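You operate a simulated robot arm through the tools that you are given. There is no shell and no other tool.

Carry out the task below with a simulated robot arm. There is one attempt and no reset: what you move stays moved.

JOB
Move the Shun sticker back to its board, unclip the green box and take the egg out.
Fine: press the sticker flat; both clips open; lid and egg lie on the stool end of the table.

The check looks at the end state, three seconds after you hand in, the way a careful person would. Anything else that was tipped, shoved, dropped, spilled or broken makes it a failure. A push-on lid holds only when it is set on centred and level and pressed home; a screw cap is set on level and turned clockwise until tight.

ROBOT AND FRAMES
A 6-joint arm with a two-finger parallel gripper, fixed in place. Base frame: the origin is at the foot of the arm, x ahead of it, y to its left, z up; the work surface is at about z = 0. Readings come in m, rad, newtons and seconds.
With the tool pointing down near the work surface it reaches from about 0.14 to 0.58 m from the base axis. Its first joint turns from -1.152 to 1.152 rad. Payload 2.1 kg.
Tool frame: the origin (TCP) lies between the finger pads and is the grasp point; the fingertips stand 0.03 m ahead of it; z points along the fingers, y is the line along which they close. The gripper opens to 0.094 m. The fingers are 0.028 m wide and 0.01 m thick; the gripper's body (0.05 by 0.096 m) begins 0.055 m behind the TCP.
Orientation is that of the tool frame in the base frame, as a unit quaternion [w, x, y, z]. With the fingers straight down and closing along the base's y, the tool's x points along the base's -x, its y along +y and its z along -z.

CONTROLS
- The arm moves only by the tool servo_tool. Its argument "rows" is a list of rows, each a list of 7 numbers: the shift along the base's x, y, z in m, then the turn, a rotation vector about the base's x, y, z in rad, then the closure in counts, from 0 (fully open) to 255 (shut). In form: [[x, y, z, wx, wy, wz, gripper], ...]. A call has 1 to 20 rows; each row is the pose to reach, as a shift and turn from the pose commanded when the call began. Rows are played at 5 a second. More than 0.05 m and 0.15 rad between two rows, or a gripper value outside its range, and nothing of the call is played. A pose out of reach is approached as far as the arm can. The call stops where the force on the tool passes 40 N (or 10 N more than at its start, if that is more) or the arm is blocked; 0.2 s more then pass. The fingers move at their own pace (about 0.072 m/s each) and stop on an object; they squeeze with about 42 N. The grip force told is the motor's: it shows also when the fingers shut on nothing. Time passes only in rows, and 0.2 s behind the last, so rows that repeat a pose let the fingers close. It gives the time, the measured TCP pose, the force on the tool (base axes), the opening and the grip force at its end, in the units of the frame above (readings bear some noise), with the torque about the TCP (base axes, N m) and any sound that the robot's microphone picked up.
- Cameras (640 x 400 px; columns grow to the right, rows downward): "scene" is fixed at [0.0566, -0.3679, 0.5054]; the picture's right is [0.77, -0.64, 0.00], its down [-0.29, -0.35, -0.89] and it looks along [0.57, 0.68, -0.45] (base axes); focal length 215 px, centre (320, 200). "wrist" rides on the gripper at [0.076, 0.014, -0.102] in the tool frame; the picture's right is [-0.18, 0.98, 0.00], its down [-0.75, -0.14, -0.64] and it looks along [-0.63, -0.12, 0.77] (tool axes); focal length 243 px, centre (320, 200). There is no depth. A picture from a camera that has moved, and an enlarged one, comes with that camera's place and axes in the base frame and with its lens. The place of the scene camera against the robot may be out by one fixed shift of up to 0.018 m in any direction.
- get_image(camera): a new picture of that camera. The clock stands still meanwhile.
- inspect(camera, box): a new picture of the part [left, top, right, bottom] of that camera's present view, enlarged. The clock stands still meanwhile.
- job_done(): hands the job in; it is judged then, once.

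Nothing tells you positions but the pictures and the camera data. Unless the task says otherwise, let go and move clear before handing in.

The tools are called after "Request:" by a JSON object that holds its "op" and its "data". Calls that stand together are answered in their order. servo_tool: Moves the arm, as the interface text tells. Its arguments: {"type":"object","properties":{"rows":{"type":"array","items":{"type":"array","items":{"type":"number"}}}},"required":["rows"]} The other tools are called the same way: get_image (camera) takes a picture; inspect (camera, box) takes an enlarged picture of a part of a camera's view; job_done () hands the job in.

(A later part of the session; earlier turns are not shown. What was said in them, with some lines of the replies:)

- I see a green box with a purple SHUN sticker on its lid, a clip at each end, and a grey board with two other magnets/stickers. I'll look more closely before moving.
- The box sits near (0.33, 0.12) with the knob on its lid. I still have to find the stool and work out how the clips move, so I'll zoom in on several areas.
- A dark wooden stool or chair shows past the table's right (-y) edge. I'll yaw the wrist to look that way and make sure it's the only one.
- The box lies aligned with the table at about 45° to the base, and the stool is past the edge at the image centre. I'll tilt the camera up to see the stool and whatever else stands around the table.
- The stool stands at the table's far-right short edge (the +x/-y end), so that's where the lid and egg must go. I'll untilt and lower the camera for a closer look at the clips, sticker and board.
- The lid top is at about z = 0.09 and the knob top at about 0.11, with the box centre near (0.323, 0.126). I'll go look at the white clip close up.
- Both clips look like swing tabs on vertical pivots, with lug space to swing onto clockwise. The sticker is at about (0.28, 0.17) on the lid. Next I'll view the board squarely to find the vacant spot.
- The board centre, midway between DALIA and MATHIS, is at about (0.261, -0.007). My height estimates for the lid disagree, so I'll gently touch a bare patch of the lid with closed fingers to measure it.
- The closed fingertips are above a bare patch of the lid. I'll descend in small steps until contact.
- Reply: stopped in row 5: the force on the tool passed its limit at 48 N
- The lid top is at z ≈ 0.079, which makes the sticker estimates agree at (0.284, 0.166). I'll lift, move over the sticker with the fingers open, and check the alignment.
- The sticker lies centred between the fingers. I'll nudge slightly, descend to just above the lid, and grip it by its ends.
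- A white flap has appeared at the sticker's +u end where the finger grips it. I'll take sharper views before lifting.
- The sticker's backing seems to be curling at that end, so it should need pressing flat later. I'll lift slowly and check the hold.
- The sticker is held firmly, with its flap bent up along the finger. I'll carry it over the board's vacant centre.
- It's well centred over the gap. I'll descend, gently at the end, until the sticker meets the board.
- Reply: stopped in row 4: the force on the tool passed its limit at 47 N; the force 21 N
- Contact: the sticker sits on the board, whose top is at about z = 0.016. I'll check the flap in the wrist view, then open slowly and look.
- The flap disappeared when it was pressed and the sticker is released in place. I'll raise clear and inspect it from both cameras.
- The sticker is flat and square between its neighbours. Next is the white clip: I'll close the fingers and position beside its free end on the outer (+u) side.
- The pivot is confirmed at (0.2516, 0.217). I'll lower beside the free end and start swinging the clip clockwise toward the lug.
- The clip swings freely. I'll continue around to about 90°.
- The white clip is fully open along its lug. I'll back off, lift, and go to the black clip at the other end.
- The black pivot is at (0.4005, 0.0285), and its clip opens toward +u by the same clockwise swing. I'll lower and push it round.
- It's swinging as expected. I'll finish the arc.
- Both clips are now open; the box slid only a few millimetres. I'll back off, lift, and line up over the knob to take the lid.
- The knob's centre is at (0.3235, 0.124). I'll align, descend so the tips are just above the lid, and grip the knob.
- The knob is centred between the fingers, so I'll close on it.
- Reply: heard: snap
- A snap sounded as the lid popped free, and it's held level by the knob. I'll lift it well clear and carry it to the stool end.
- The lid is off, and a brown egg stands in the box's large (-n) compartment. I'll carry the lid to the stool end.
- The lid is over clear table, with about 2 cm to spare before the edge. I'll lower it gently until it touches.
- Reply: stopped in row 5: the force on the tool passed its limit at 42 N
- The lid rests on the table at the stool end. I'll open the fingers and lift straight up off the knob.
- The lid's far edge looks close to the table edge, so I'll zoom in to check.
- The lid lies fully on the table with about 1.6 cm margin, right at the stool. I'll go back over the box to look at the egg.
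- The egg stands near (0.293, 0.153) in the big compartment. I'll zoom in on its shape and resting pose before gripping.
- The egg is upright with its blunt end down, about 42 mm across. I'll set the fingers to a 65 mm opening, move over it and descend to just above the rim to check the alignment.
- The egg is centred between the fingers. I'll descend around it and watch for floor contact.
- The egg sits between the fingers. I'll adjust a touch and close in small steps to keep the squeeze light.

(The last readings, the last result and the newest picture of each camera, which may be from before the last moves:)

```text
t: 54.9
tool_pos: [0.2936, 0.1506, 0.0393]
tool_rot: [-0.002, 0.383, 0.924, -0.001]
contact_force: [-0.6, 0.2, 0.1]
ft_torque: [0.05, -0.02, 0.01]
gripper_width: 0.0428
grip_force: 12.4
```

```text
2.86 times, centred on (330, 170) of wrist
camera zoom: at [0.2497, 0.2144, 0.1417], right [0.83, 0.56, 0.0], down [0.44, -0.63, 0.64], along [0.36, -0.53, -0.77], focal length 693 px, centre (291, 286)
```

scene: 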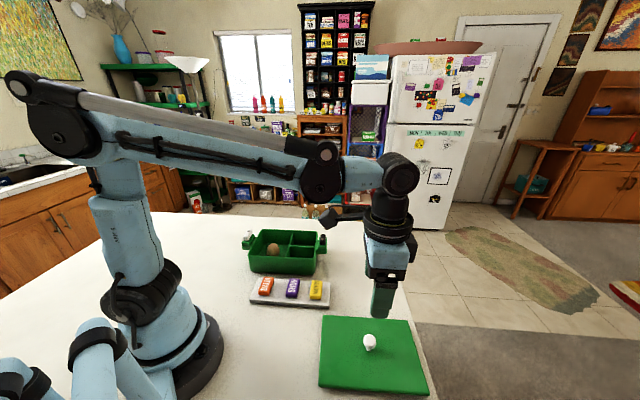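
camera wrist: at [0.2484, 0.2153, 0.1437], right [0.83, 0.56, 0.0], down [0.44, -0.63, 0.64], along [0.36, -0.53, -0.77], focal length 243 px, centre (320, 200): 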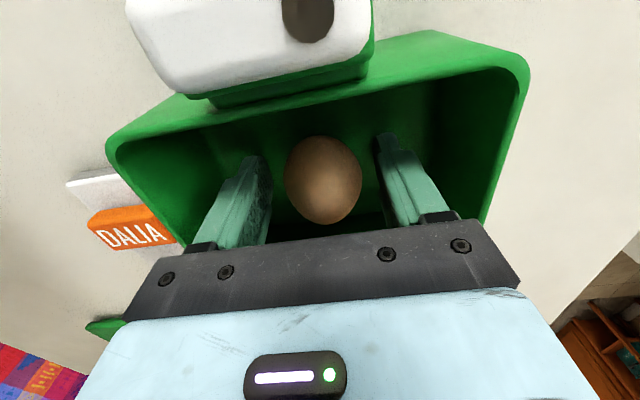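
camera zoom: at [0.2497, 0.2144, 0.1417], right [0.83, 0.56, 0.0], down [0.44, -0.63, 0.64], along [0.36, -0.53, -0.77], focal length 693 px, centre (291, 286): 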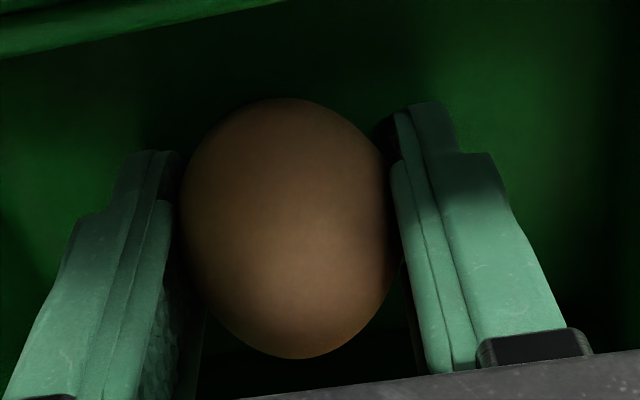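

The grip is light at about 12 N and the egg is intact. I'll lift slowly and verify.

Request:
{"op": "servo_tool", "data": {"rows": [[0, 0, 0.004, 0, 0, 0, 143], [0, 0, 0.01, 0, 0, 0, 143], [0, 0, 0.02, 0, 0, 0, 143], [0, 0, 0.03, 0, 0, 0, 143], [0, 0, 0.03, 0, 0, 0, 143]]}}

Request:
{"op": "inspect", "data": {"camera": "wrist", "box": [220, 80, 440, 240]}}

Request:
{"op": "inspect", "data": {"camera": "scene", "box": [235, 210, 335, 280]}}

```text
t: 56.0
tool_pos: [0.2952, 0.1494, 0.0697]
tool_rot: [-0.002, 0.383, 0.924, -0.002]
contact_force: [0.4, -0.3, -1.0]
ft_torque: [-0.03, 0.01, 0.0]
gripper_width: 0.0423
grip_force: 37.4
```

```text
2.50 times, centred on (330, 160) of wrist
camera zoom: at [0.2502, 0.2141, 0.1727], right [0.83, 0.56, 0.0], down [0.44, -0.63, 0.64], along [0.36, -0.53, -0.77], focal length 606 px, centre (295, 300)
```

zoom: 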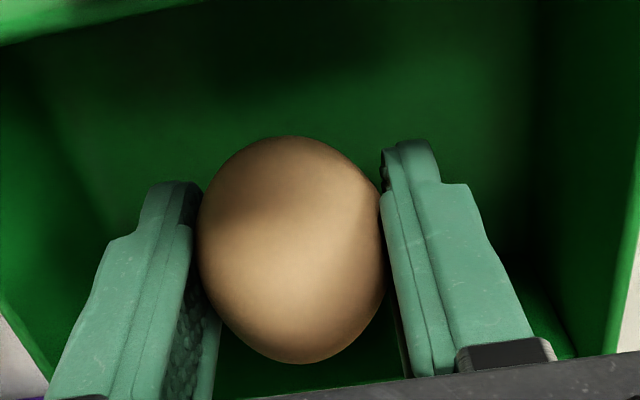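

```text
5.71 times, centred on (285, 245) of scene
camera zoom: at [0.0566, -0.3679, 0.5054], right [0.77, -0.64, 0.0], down [-0.29, -0.35, -0.89], along [0.57, 0.68, -0.45], focal length 1231 px, centre (520, -57)
```

zoom: 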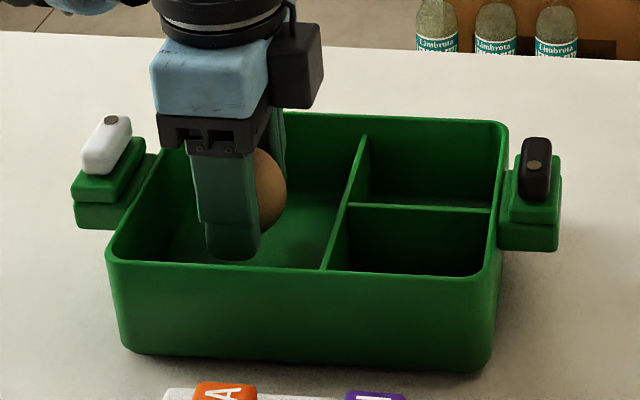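

The egg is secure in the grip. I'll lift it clear and carry it gently to an open spot at the stool end.

Request:
{"op": "servo_tool", "data": {"rows": [[0, 0, 0.025, 0, 0, 0, 143], [0, 0, 0.06, 0, 0, 0, 143], [0, 0, 0.095, 0, 0, 0, 143], [0, 0, 0.12, 0, 0, 0, 143], [0.008, -0.015, 0.125, 0, 0, 0, 143], [0.024, -0.043, 0.125, 0, 0, 0, 143], [0.04, -0.072, 0.125, 0, 0, 0, 143], [0.056, -0.101, 0.125, 0, 0, 0, 143], [0.072, -0.13, 0.125, 0, 0, 0, 143], [0.088, -0.159, 0.125, 0, 0, 0, 143], [0.104, -0.188, 0.125, 0, 0, 0, 143], [0.12, -0.217, 0.125, 0, 0, 0, 143], [0.13, -0.234, 0.125, 0, 0, 0, 143], [0.1328, -0.2384, 0.12, 0, 0, 0, 143], [0.1328, -0.2384, 0.12, 0, 0, 0, 143]]}}

Request:
{"op": "get_image", "data": {"camera": "scene"}}

Request:
{"op": "get_image", "data": {"camera": "wrist"}}

```text
t: 59.2
tool_pos: [0.4283, -0.089, 0.1887]
tool_rot: [-0.002, 0.382, 0.924, -0.001]
contact_force: [0.5, 0.4, -0.7]
ft_torque: [0.0, 0.03, 0.01]
gripper_width: 0.0425
grip_force: 1.2
```

```text
taken
```

scene: 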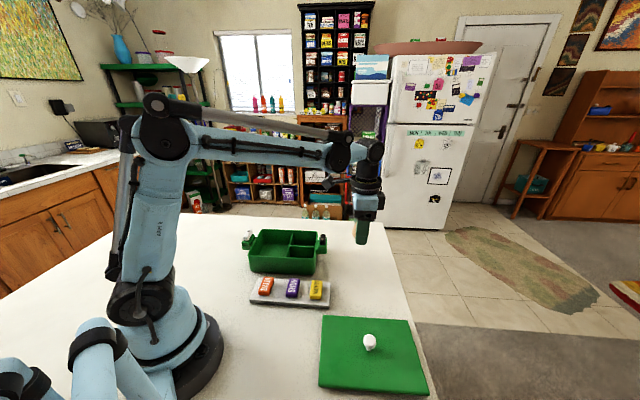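

```text
taken
camera wrist: at [0.3837, -0.0246, 0.2918], right [0.83, 0.56, 0.0], down [0.44, -0.63, 0.64], along [0.36, -0.53, -0.77], focal length 243 px, centre (320, 200)
```

wrist: 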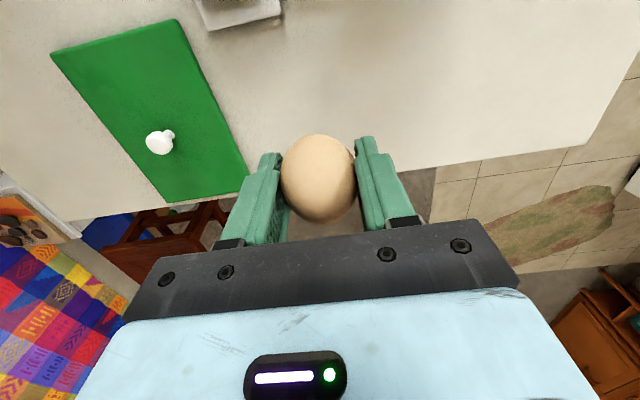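

The egg is still held, but the grip reading has fallen, so I'll firm it slightly to the level it already tolerated and lower toward the table.

Request:
{"op": "servo_tool", "data": {"rows": [[0, 0, 0, 0, 0, 0, 145], [0, 0, -0.03, 0, 0, 0, 145], [0, 0, -0.065, 0, 0, 0, 145], [0, 0, -0.1, 0, 0, 0, 145], [0, 0, -0.125, 0, 0, 0, 145], [0, 0, -0.14, 0, 0, 0, 145], [0, 0, -0.14, 0, 0, 0, 145]]}}

Request:
{"op": "inspect", "data": {"camera": "scene", "box": [310, 220, 420, 310]}}

Request:
{"op": "get_image", "data": {"camera": "wrist"}}

```text
t: 60.9
tool_pos: [0.4288, -0.0883, 0.0486]
tool_rot: [-0.001, 0.382, 0.924, -0.001]
contact_force: [-0.1, 0.1, -0.8]
ft_torque: [0.0, 0.02, 0.02]
gripper_width: 0.0422
grip_force: 42.4
```

```text
4.44 times, centred on (365, 265) of scene
camera zoom: at [0.0566, -0.3679, 0.5054], right [0.77, -0.64, 0.0], down [-0.29, -0.35, -0.89], along [0.57, 0.68, -0.45], focal length 958 px, centre (120, -89)
```

zoom: 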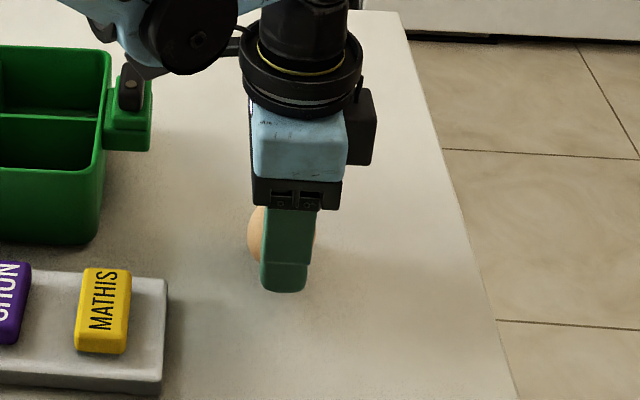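

```text
taken
camera wrist: at [0.384, -0.0242, 0.1506], right [0.83, 0.56, 0.0], down [0.44, -0.63, 0.64], along [0.36, -0.53, -0.77], focal length 243 px, centre (320, 200)
```

wrist: 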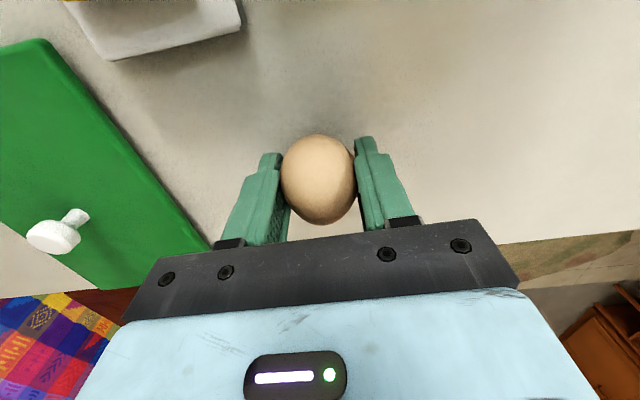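

Request:
{"op": "servo_tool", "data": {"rows": [[0, 0, -0.003, 0, 0, 0, 145], [0, 0, -0.006, 0, 0, 0, 145], [0, 0, -0.008, 0, 0, 0, 145], [0, 0, -0.009, 0, 0, 0, 145]]}}

```text
t: 61.9
tool_pos: [0.4271, -0.0902, 0.039]
tool_rot: [-0.002, 0.383, 0.924, -0.001]
contact_force: [-0.2, 0.4, -1.0]
ft_torque: [0.01, 0.02, -0.02]
gripper_width: 0.0419
grip_force: 41.5
```

Request:
{"op": "servo_tool", "data": {"rows": [[0, 0, -0.001, 0, 0, 0, 145], [0, 0, -0.002, 0, 0, 0, 145]]}}

```text
t: 62.5
tool_pos: [0.4276, -0.0898, 0.0382]
tool_rot: [-0.002, 0.382, 0.924, -0.001]
contact_force: [0.1, -0.1, -0.6]
ft_torque: [0.01, 0.0, -0.01]
gripper_width: 0.0421
grip_force: 42.2
```

Request:
{"op": "servo_tool", "data": {"rows": [[0, 0, -0.001, 0, 0, 0, 145], [0, 0, -0.002, 0, 0, 0, 145]]}}

Request:
{"op": "inspect", "data": {"camera": "scene", "box": [340, 255, 390, 295]}}

```text
t: 63.0
tool_pos: [0.4274, -0.0896, 0.0355]
tool_rot: [-0.002, 0.383, 0.924, -0.002]
contact_force: [0.1, -0.1, -0.5]
ft_torque: [-0.01, 0.03, -0.02]
gripper_width: 0.0421
grip_force: 41.7
```

```text
10.00 times, centred on (365, 275) of scene
camera zoom: at [0.0566, -0.3679, 0.5054], right [0.77, -0.64, 0.0], down [-0.29, -0.35, -0.89], along [0.57, 0.68, -0.45], focal length 2154 px, centre (-130, -550)
```

zoom: 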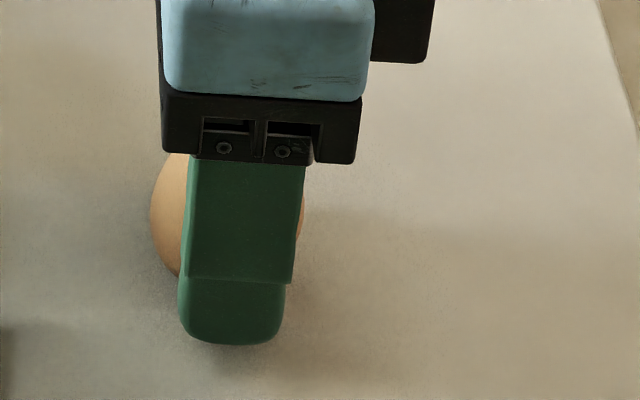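

Request:
{"op": "servo_tool", "data": {"rows": [[0, 0, -0.001, 0, 0, 0, 145], [0, 0, -0.001, 0, 0, 0, 145]]}}

```text
t: 63.6
tool_pos: [0.4272, -0.0901, 0.0336]
tool_rot: [-0.002, 0.382, 0.924, -0.001]
contact_force: [0.1, 0.4, 0.0]
ft_torque: [-0.01, -0.03, -0.01]
gripper_width: 0.0421
grip_force: 41.7
```

Request:
{"op": "servo_tool", "data": {"rows": [[0, 0, -0.001, 0, 0, 0, 145], [0, 0, -0.001, 0, 0, 0, 145]]}}

```text
t: 64.2
tool_pos: [0.4262, -0.0891, 0.0331]
tool_rot: [-0.002, 0.383, 0.924, -0.002]
contact_force: [-0.6, 0.1, -0.6]
ft_torque: [0.0, -0.03, 0.01]
gripper_width: 0.0421
grip_force: 42.2
```

Request:
{"op": "servo_tool", "data": {"rows": [[0, 0, -0.001, 0, 0, 0, 145], [0, 0, -0.001, 0, 0, 0, 145]]}}

Request:
{"op": "inspect", "data": {"camera": "wrist", "box": [230, 110, 430, 240]}}

```text
t: 64.8
tool_pos: [0.427, -0.0897, 0.033]
tool_rot: [-0.002, 0.383, 0.924, -0.001]
contact_force: [-0.3, 0.8, -0.5]
ft_torque: [0.01, -0.01, -0.01]
gripper_width: 0.0423
grip_force: 42.2
```

```text
3.08 times, centred on (330, 175) of wrist
camera zoom: at [0.3826, -0.0243, 0.1351], right [0.83, 0.56, 0.0], down [0.44, -0.63, 0.64], along [0.36, -0.53, -0.77], focal length 746 px, centre (289, 277)
```

zoom: 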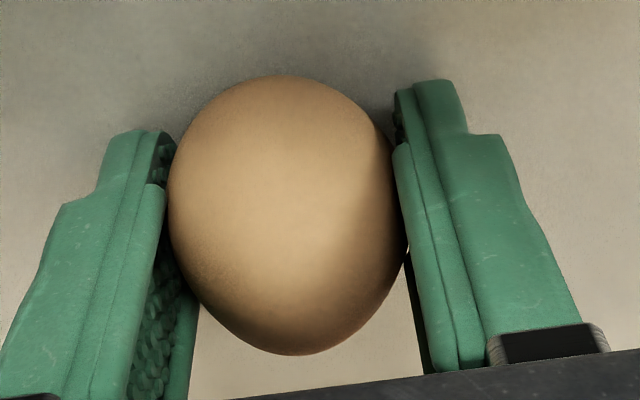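

Request:
{"op": "servo_tool", "data": {"rows": [[0, 0, -0.001, 0, 0, 0, 145], [0, 0, -0.001, 0, 0, 0, 145]]}}

```text
t: 65.5
tool_pos: [0.4267, -0.089, 0.031]
tool_rot: [-0.002, 0.382, 0.924, -0.001]
contact_force: [-1.8, 2.0, 10.2]
ft_torque: [0.09, 0.0, -0.01]
gripper_width: 0.0421
grip_force: 42.1
```

The egg has touched the table. I'll ease the pressure and open very slowly so it isn't kicked.

Request:
{"op": "servo_tool", "data": {"rows": [[0, 0, 0.0004, 0, 0, 0, 145], [0, 0, 0.0004, 0, 0, 0, 144], [0, 0, 0.0004, 0, 0, 0, 143], [0, 0, 0.0004, 0, 0, 0, 142], [0, 0, 0.0004, 0, 0, 0, 141], [0, 0, 0.0004, 0, 0, 0, 140], [0, 0, 0.0004, 0, 0, 0, 139], [0, 0, 0.0004, 0, 0, 0, 138], [0, 0, 0.0004, 0, 0, 0, 137], [0, 0, 0.0004, 0, 0, 0, 136]]}}

Request:
{"op": "inspect", "data": {"camera": "wrist", "box": [230, 110, 430, 240]}}

Request:
{"op": "inspect", "data": {"camera": "scene", "box": [340, 255, 390, 295]}}

```text
t: 67.7
tool_pos: [0.4267, -0.0896, 0.0305]
tool_rot: [-0.001, 0.382, 0.924, -0.002]
contact_force: [-1.4, -0.1, -0.4]
ft_torque: [-0.01, -0.02, 0.0]
gripper_width: 0.0439
grip_force: 0.3
```

```text
3.08 times, centred on (330, 175) of wrist
camera zoom: at [0.3831, -0.0247, 0.1337], right [0.83, 0.56, 0.0], down [0.44, -0.63, 0.64], along [0.36, -0.53, -0.77], focal length 746 px, centre (289, 277)
```

zoom: 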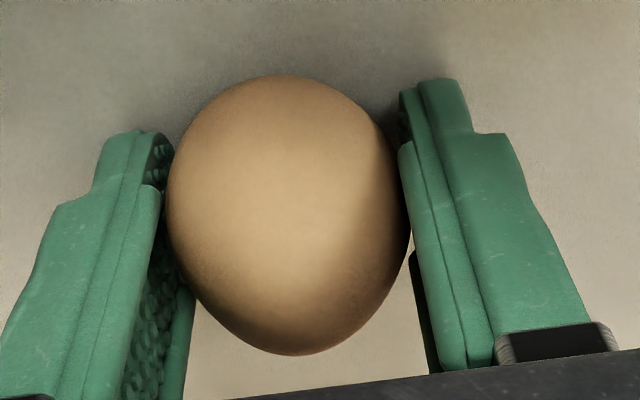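

```text
10.00 times, centred on (365, 275) of scene
camera zoom: at [0.0566, -0.3679, 0.5054], right [0.77, -0.64, 0.0], down [-0.29, -0.35, -0.89], along [0.57, 0.68, -0.45], focal length 2154 px, centre (-130, -550)
```

zoom: 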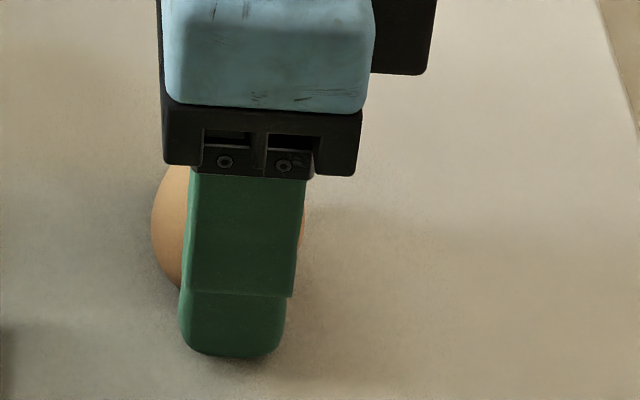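

The egg is standing on its own. I'll keep opening slowly and watch it.

Request:
{"op": "servo_tool", "data": {"rows": [[0, 0, 0.0005, 0, 0, 0, 134], [0, 0, 0.0005, 0, 0, 0, 131], [0, 0, 0.0005, 0, 0, 0, 127], [0, 0, 0.0005, 0, 0, 0, 122], [0, 0, 0.0005, 0, 0, 0, 115], [0, 0, 0.0005, 0, 0, 0, 105], [0, 0, 0.0005, 0, 0, 0, 92], [0, 0, 0.0005, 0, 0, 0, 79], [0, 0, 0.0005, 0, 0, 0, 79]]}}

Request:
{"op": "inspect", "data": {"camera": "wrist", "box": [210, 90, 450, 240]}}

Request:
{"op": "inspect", "data": {"camera": "scene", "box": [330, 250, 400, 300]}}

```text
t: 69.7
tool_pos: [0.427, -0.089, 0.0306]
tool_rot: [-0.001, 0.383, 0.924, -0.001]
contact_force: [-0.7, 0.7, -1.1]
ft_torque: [-0.03, 0.02, -0.01]
gripper_width: 0.0646
grip_force: 0.0
```

```text
2.67 times, centred on (330, 165) of wrist
camera zoom: at [0.3836, -0.0246, 0.1345], right [0.83, 0.56, 0.0], down [0.44, -0.63, 0.64], along [0.36, -0.53, -0.77], focal length 647 px, centre (293, 293)
```

zoom: 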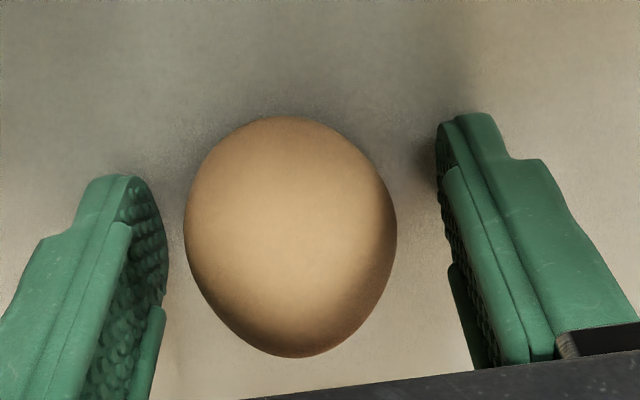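

```text
8.00 times, centred on (365, 275) of scene
camera zoom: at [0.0566, -0.3679, 0.5054], right [0.77, -0.64, 0.0], down [-0.29, -0.35, -0.89], along [0.57, 0.68, -0.45], focal length 1723 px, centre (-40, -400)
```

zoom: 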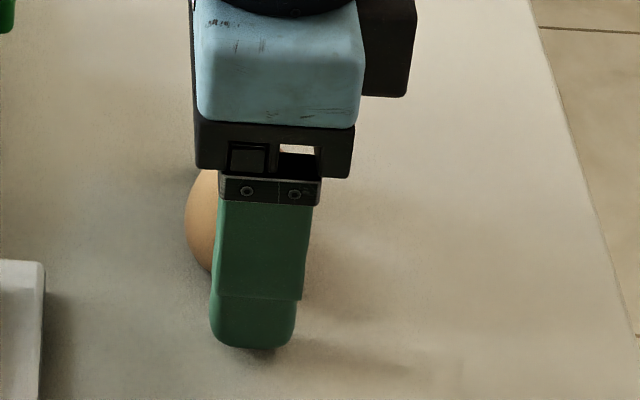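

The egg stays put and upright. I'll lift straight up slowly and clear away.

Request:
{"op": "servo_tool", "data": {"rows": [[0, 0, 0.01, 0, 0, 0, 79], [0, 0, 0.025, 0, 0, 0, 79], [0, 0, 0.045, 0, 0, 0, 79], [0, 0, 0.07, 0, 0, 0, 79], [0, 0, 0.1, 0, 0, 0, 79], [0, 0, 0.14, 0, 0, 0, 79], [0, 0, 0.18, 0, 0, 0, 79], [0, 0, 0.2, 0, 0, 0, 79]]}}

Request:
{"op": "get_image", "data": {"camera": "scene"}}

Request:
{"op": "get_image", "data": {"camera": "wrist"}}

Request:
{"op": "inspect", "data": {"camera": "scene", "box": [330, 240, 400, 300]}}

```text
t: 71.5
tool_pos: [0.429, -0.0904, 0.2308]
tool_rot: [-0.002, 0.382, 0.924, -0.001]
contact_force: [0.0, 0.4, 0.2]
ft_torque: [0.03, 0.03, -0.03]
gripper_width: 0.065
grip_force: 0.2
```

```text
taken
```

scene: 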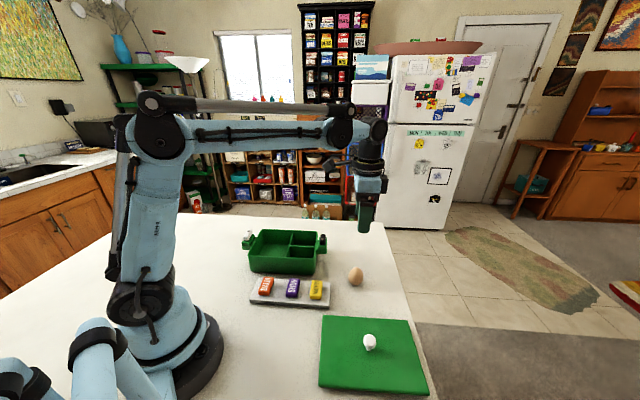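

```text
taken
camera wrist: at [0.3852, -0.0248, 0.3338], right [0.83, 0.56, 0.0], down [0.44, -0.63, 0.64], along [0.36, -0.53, -0.77], focal length 243 px, centre (320, 200)
```

wrist: 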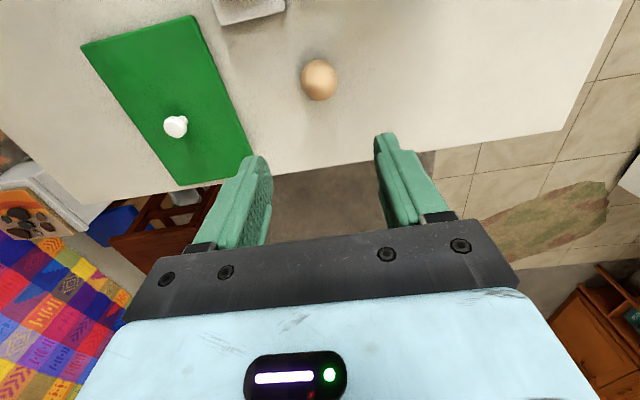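

```text
6.67 times, centred on (365, 270) of scene
camera zoom: at [0.0566, -0.3679, 0.5054], right [0.77, -0.64, 0.0], down [-0.29, -0.35, -0.89], along [0.57, 0.68, -0.45], focal length 1436 px, centre (20, -267)
```

zoom: 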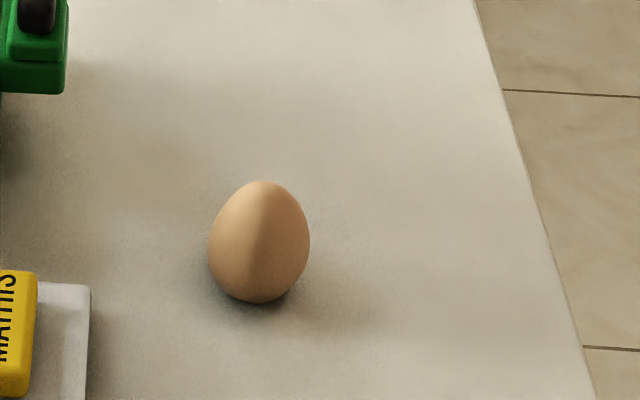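

The egg stands intact on the stool end near the lid. I'll do a final check of the sticker, clips and lid.

Request:
{"op": "inspect", "data": {"camera": "scene", "box": [235, 225, 345, 315]}}

Request:
{"op": "inspect", "data": {"camera": "scene", "box": [270, 265, 320, 310]}}

Request:
{"op": "inspect", "data": {"camera": "wrist", "box": [60, 0, 360, 200]}}

```text
4.44 times, centred on (290, 270) of scene
camera zoom: at [0.0566, -0.3679, 0.5054], right [0.77, -0.64, 0.0], down [-0.29, -0.35, -0.89], along [0.57, 0.68, -0.45], focal length 958 px, centre (453, -111)
```

zoom: 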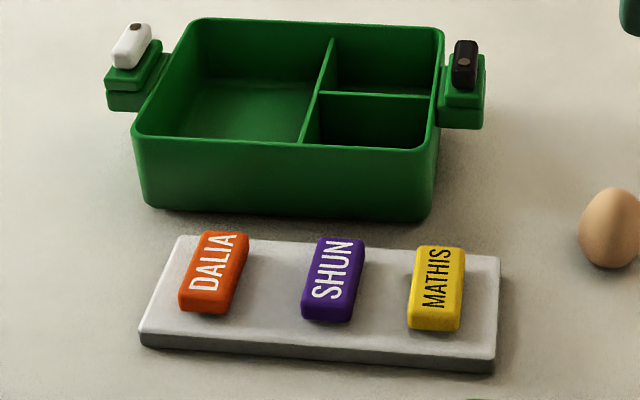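

```text
8.89 times, centred on (295, 288) of scene
camera zoom: at [0.0566, -0.3679, 0.5054], right [0.77, -0.64, 0.0], down [-0.29, -0.35, -0.89], along [0.57, 0.68, -0.45], focal length 1915 px, centre (542, -578)
```

zoom: 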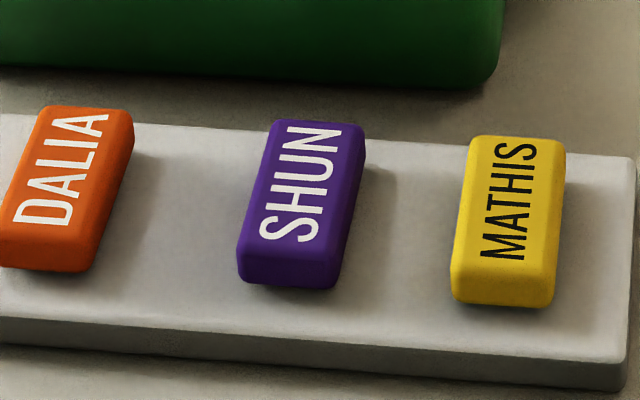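

```text
2.00 times, centred on (210, 100) of wrist
camera zoom: at [0.3852, -0.0248, 0.3338], right [0.83, 0.56, 0.0], down [0.44, -0.63, 0.64], along [0.36, -0.53, -0.77], focal length 485 px, centre (540, 400)
```

zoom: 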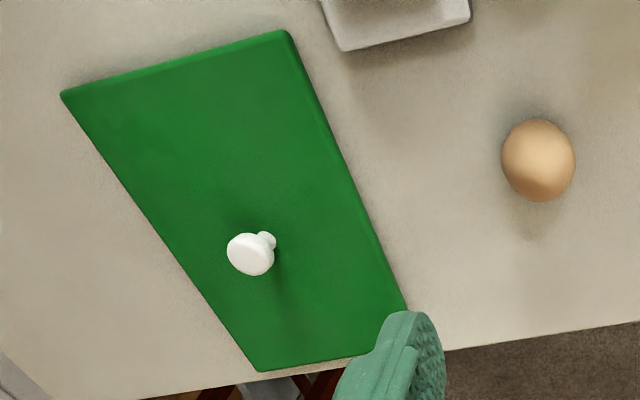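

Everything looks in place. For good measure I'll press the sticker once from above with closed fingers, so it's surely flat.

Request:
{"op": "servo_tool", "data": {"rows": [[-0.03, 0.015, 0, 0, 0, 0, 150], [-0.07, 0.035, 0, 0, 0, 0, 255], [-0.11, 0.055, 0, 0, 0, 0, 255], [-0.145, 0.073, 0, 0, 0, 0, 255], [-0.1655, 0.0827, -0.01, 0, 0, 0, 255], [-0.1655, 0.0827, -0.05, 0, 0, 0, 255], [-0.1655, 0.0827, -0.09, 0, 0, 0, 255], [-0.1655, 0.0827, -0.13, 0, 0, 0, 255], [-0.1655, 0.0827, -0.155, 0, 0, 0, 255], [-0.1655, 0.0827, -0.16, 0, 0, 0, 255]]}}

Request:
{"op": "get_image", "data": {"camera": "wrist"}}

Request:
{"op": "inspect", "data": {"camera": "scene", "box": [250, 245, 330, 310]}}

```text
t: 73.7
tool_pos: [0.2646, -0.0077, 0.0726]
tool_rot: [-0.001, 0.382, 0.924, -0.001]
contact_force: [-0.1, 0.5, -0.2]
ft_torque: [0.0, 0.0, -0.01]
gripper_width: 0.0
grip_force: 33.6
```

```text
taken
camera wrist: at [0.2206, 0.0575, 0.1747], right [0.83, 0.56, 0.0], down [0.44, -0.63, 0.64], along [0.36, -0.53, -0.77], focal length 243 px, centre (320, 200)
```

wrist: 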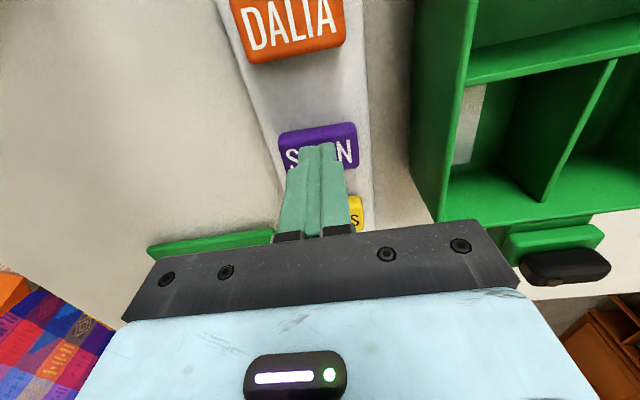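

```text
6.15 times, centred on (290, 278) of scene
camera zoom: at [0.0566, -0.3679, 0.5054], right [0.77, -0.64, 0.0], down [-0.29, -0.35, -0.89], along [0.57, 0.68, -0.45], focal length 1326 px, centre (505, -277)
```

zoom: 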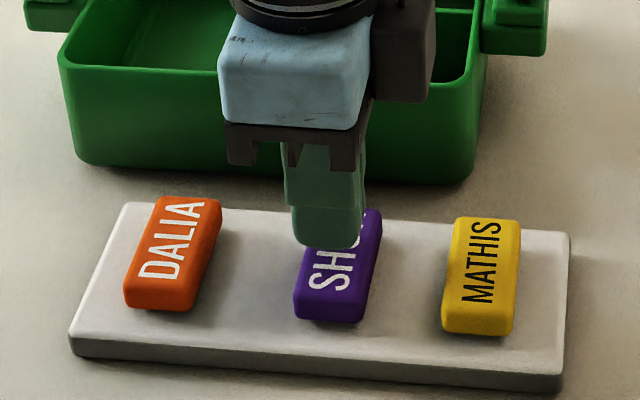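

Request:
{"op": "servo_tool", "data": {"rows": [[0, 0, -0.005, 0, 0, 0, 255], [0, 0, -0.009, 0, 0, 0, 255], [0, 0, -0.011, 0, 0, 0, 255], [0, 0, -0.0125, 0, 0, 0, 255], [0, 0, -0.0135, 0, 0, 0, 255], [0, 0, -0.0145, 0, 0, 0, 255], [0, 0, -0.0155, 0, 0, 0, 255]]}}

```text
t: 74.4
tool_pos: [0.2649, -0.0068, 0.0642]
tool_rot: [-0.002, 0.383, 0.924, -0.001]
contact_force: [-1.6, 0.7, 30.1]
ft_torque: [-0.06, -0.02, 0.01]
gripper_width: 0.0
grip_force: 32.8
stopped in row 3: the force on the tool passed its limit at 58 N (the readings are from after the stop); the commanded pose is now the measured one
```

It's pressed firmly. I'll lift away and check once more.

Request:
{"op": "servo_tool", "data": {"rows": [[0, 0, 0.01, 0, 0, 0, 255], [0, 0, 0.04, 0, 0, 0, 255], [0, 0, 0.08, 0, 0, 0, 255], [0, 0, 0.12, 0, 0, 0, 200], [0, 0, 0.16, 0, 0, 0, 100], [0, 0, 0.2, 0, 0, 0, 0], [0, 0, 0.23, 0, 0, 0, 0], [0, 0, 0.23, 0, 0, 0, 0]]}}

Request:
{"op": "get_image", "data": {"camera": "scene"}}

Request:
{"op": "inspect", "data": {"camera": "scene", "box": [235, 225, 385, 315]}}

Request:
{"op": "get_image", "data": {"camera": "wrist"}}

```text
t: 76.2
tool_pos: [0.2646, -0.0078, 0.2928]
tool_rot: [-0.002, 0.382, 0.924, -0.001]
contact_force: [0.1, -0.8, -0.2]
ft_torque: [0.02, 0.03, 0.02]
gripper_width: 0.094
grip_force: 0.1
```

```text
taken
```

scene: 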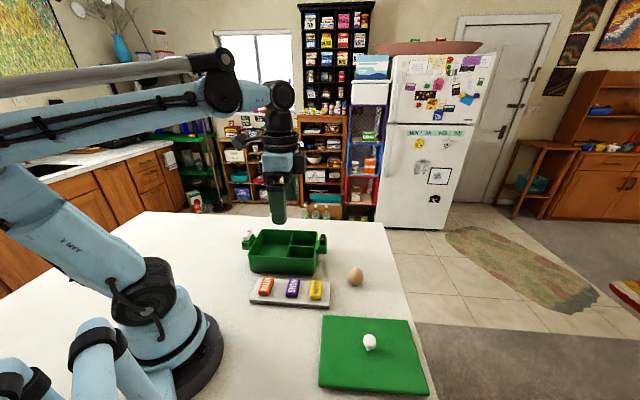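

```text
4.27 times, centred on (310, 270) of scene
camera zoom: at [0.0566, -0.3679, 0.5054], right [0.77, -0.64, 0.0], down [-0.29, -0.35, -0.89], along [0.57, 0.68, -0.45], focal length 919 px, centre (363, -99)
```

zoom: 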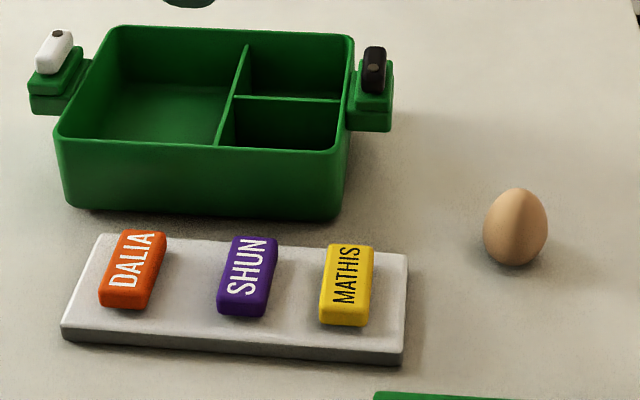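

```text
taken
camera wrist: at [0.2202, 0.056, 0.3957], right [0.83, 0.56, 0.0], down [0.44, -0.63, 0.64], along [0.36, -0.53, -0.77], focal length 243 px, centre (320, 200)
```

wrist: 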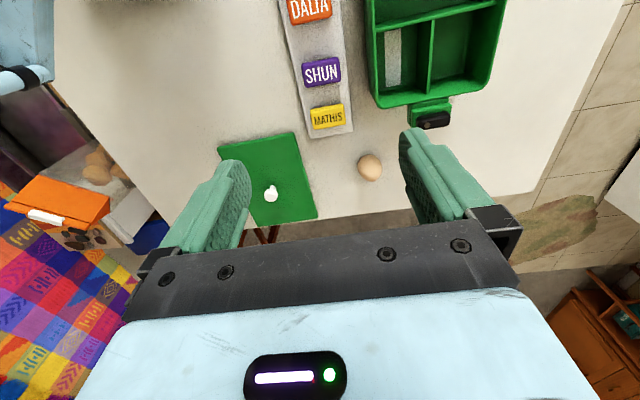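

The Shun sticker is pressed flat on its board and both clips are open. The lid and the unbroken egg rest on the stool end of the table, and the arm is clear. I'm handing in.

Request:
{"op": "job_done", "data": {}}

```text
The job is handed in.
```

I've moved the Shun sticker back to its board, opened both clips on the green box, and put the lid and egg on the stool end of the table. The job is handed in; I haven't seen the result of the check.

- **Sticker:** It sits between DALIA and MATHIS. One end curled up when I gripped it, but pressing it onto the board flattened it. I then pressed it once more from above.
- **Clips:** Both the white and black clips are swung fully open. Pushing the black one slid the box a few millimetres.
- **Lid:** It came off with a snap and lies flat on the table, about 1.6 cm from the edge.
- **Egg:** It shows no cracks and is standing upright, about 13 cm from the table edge. It stayed put for several seconds after I let go.

The gripper is empty, open and raised clear of everything.
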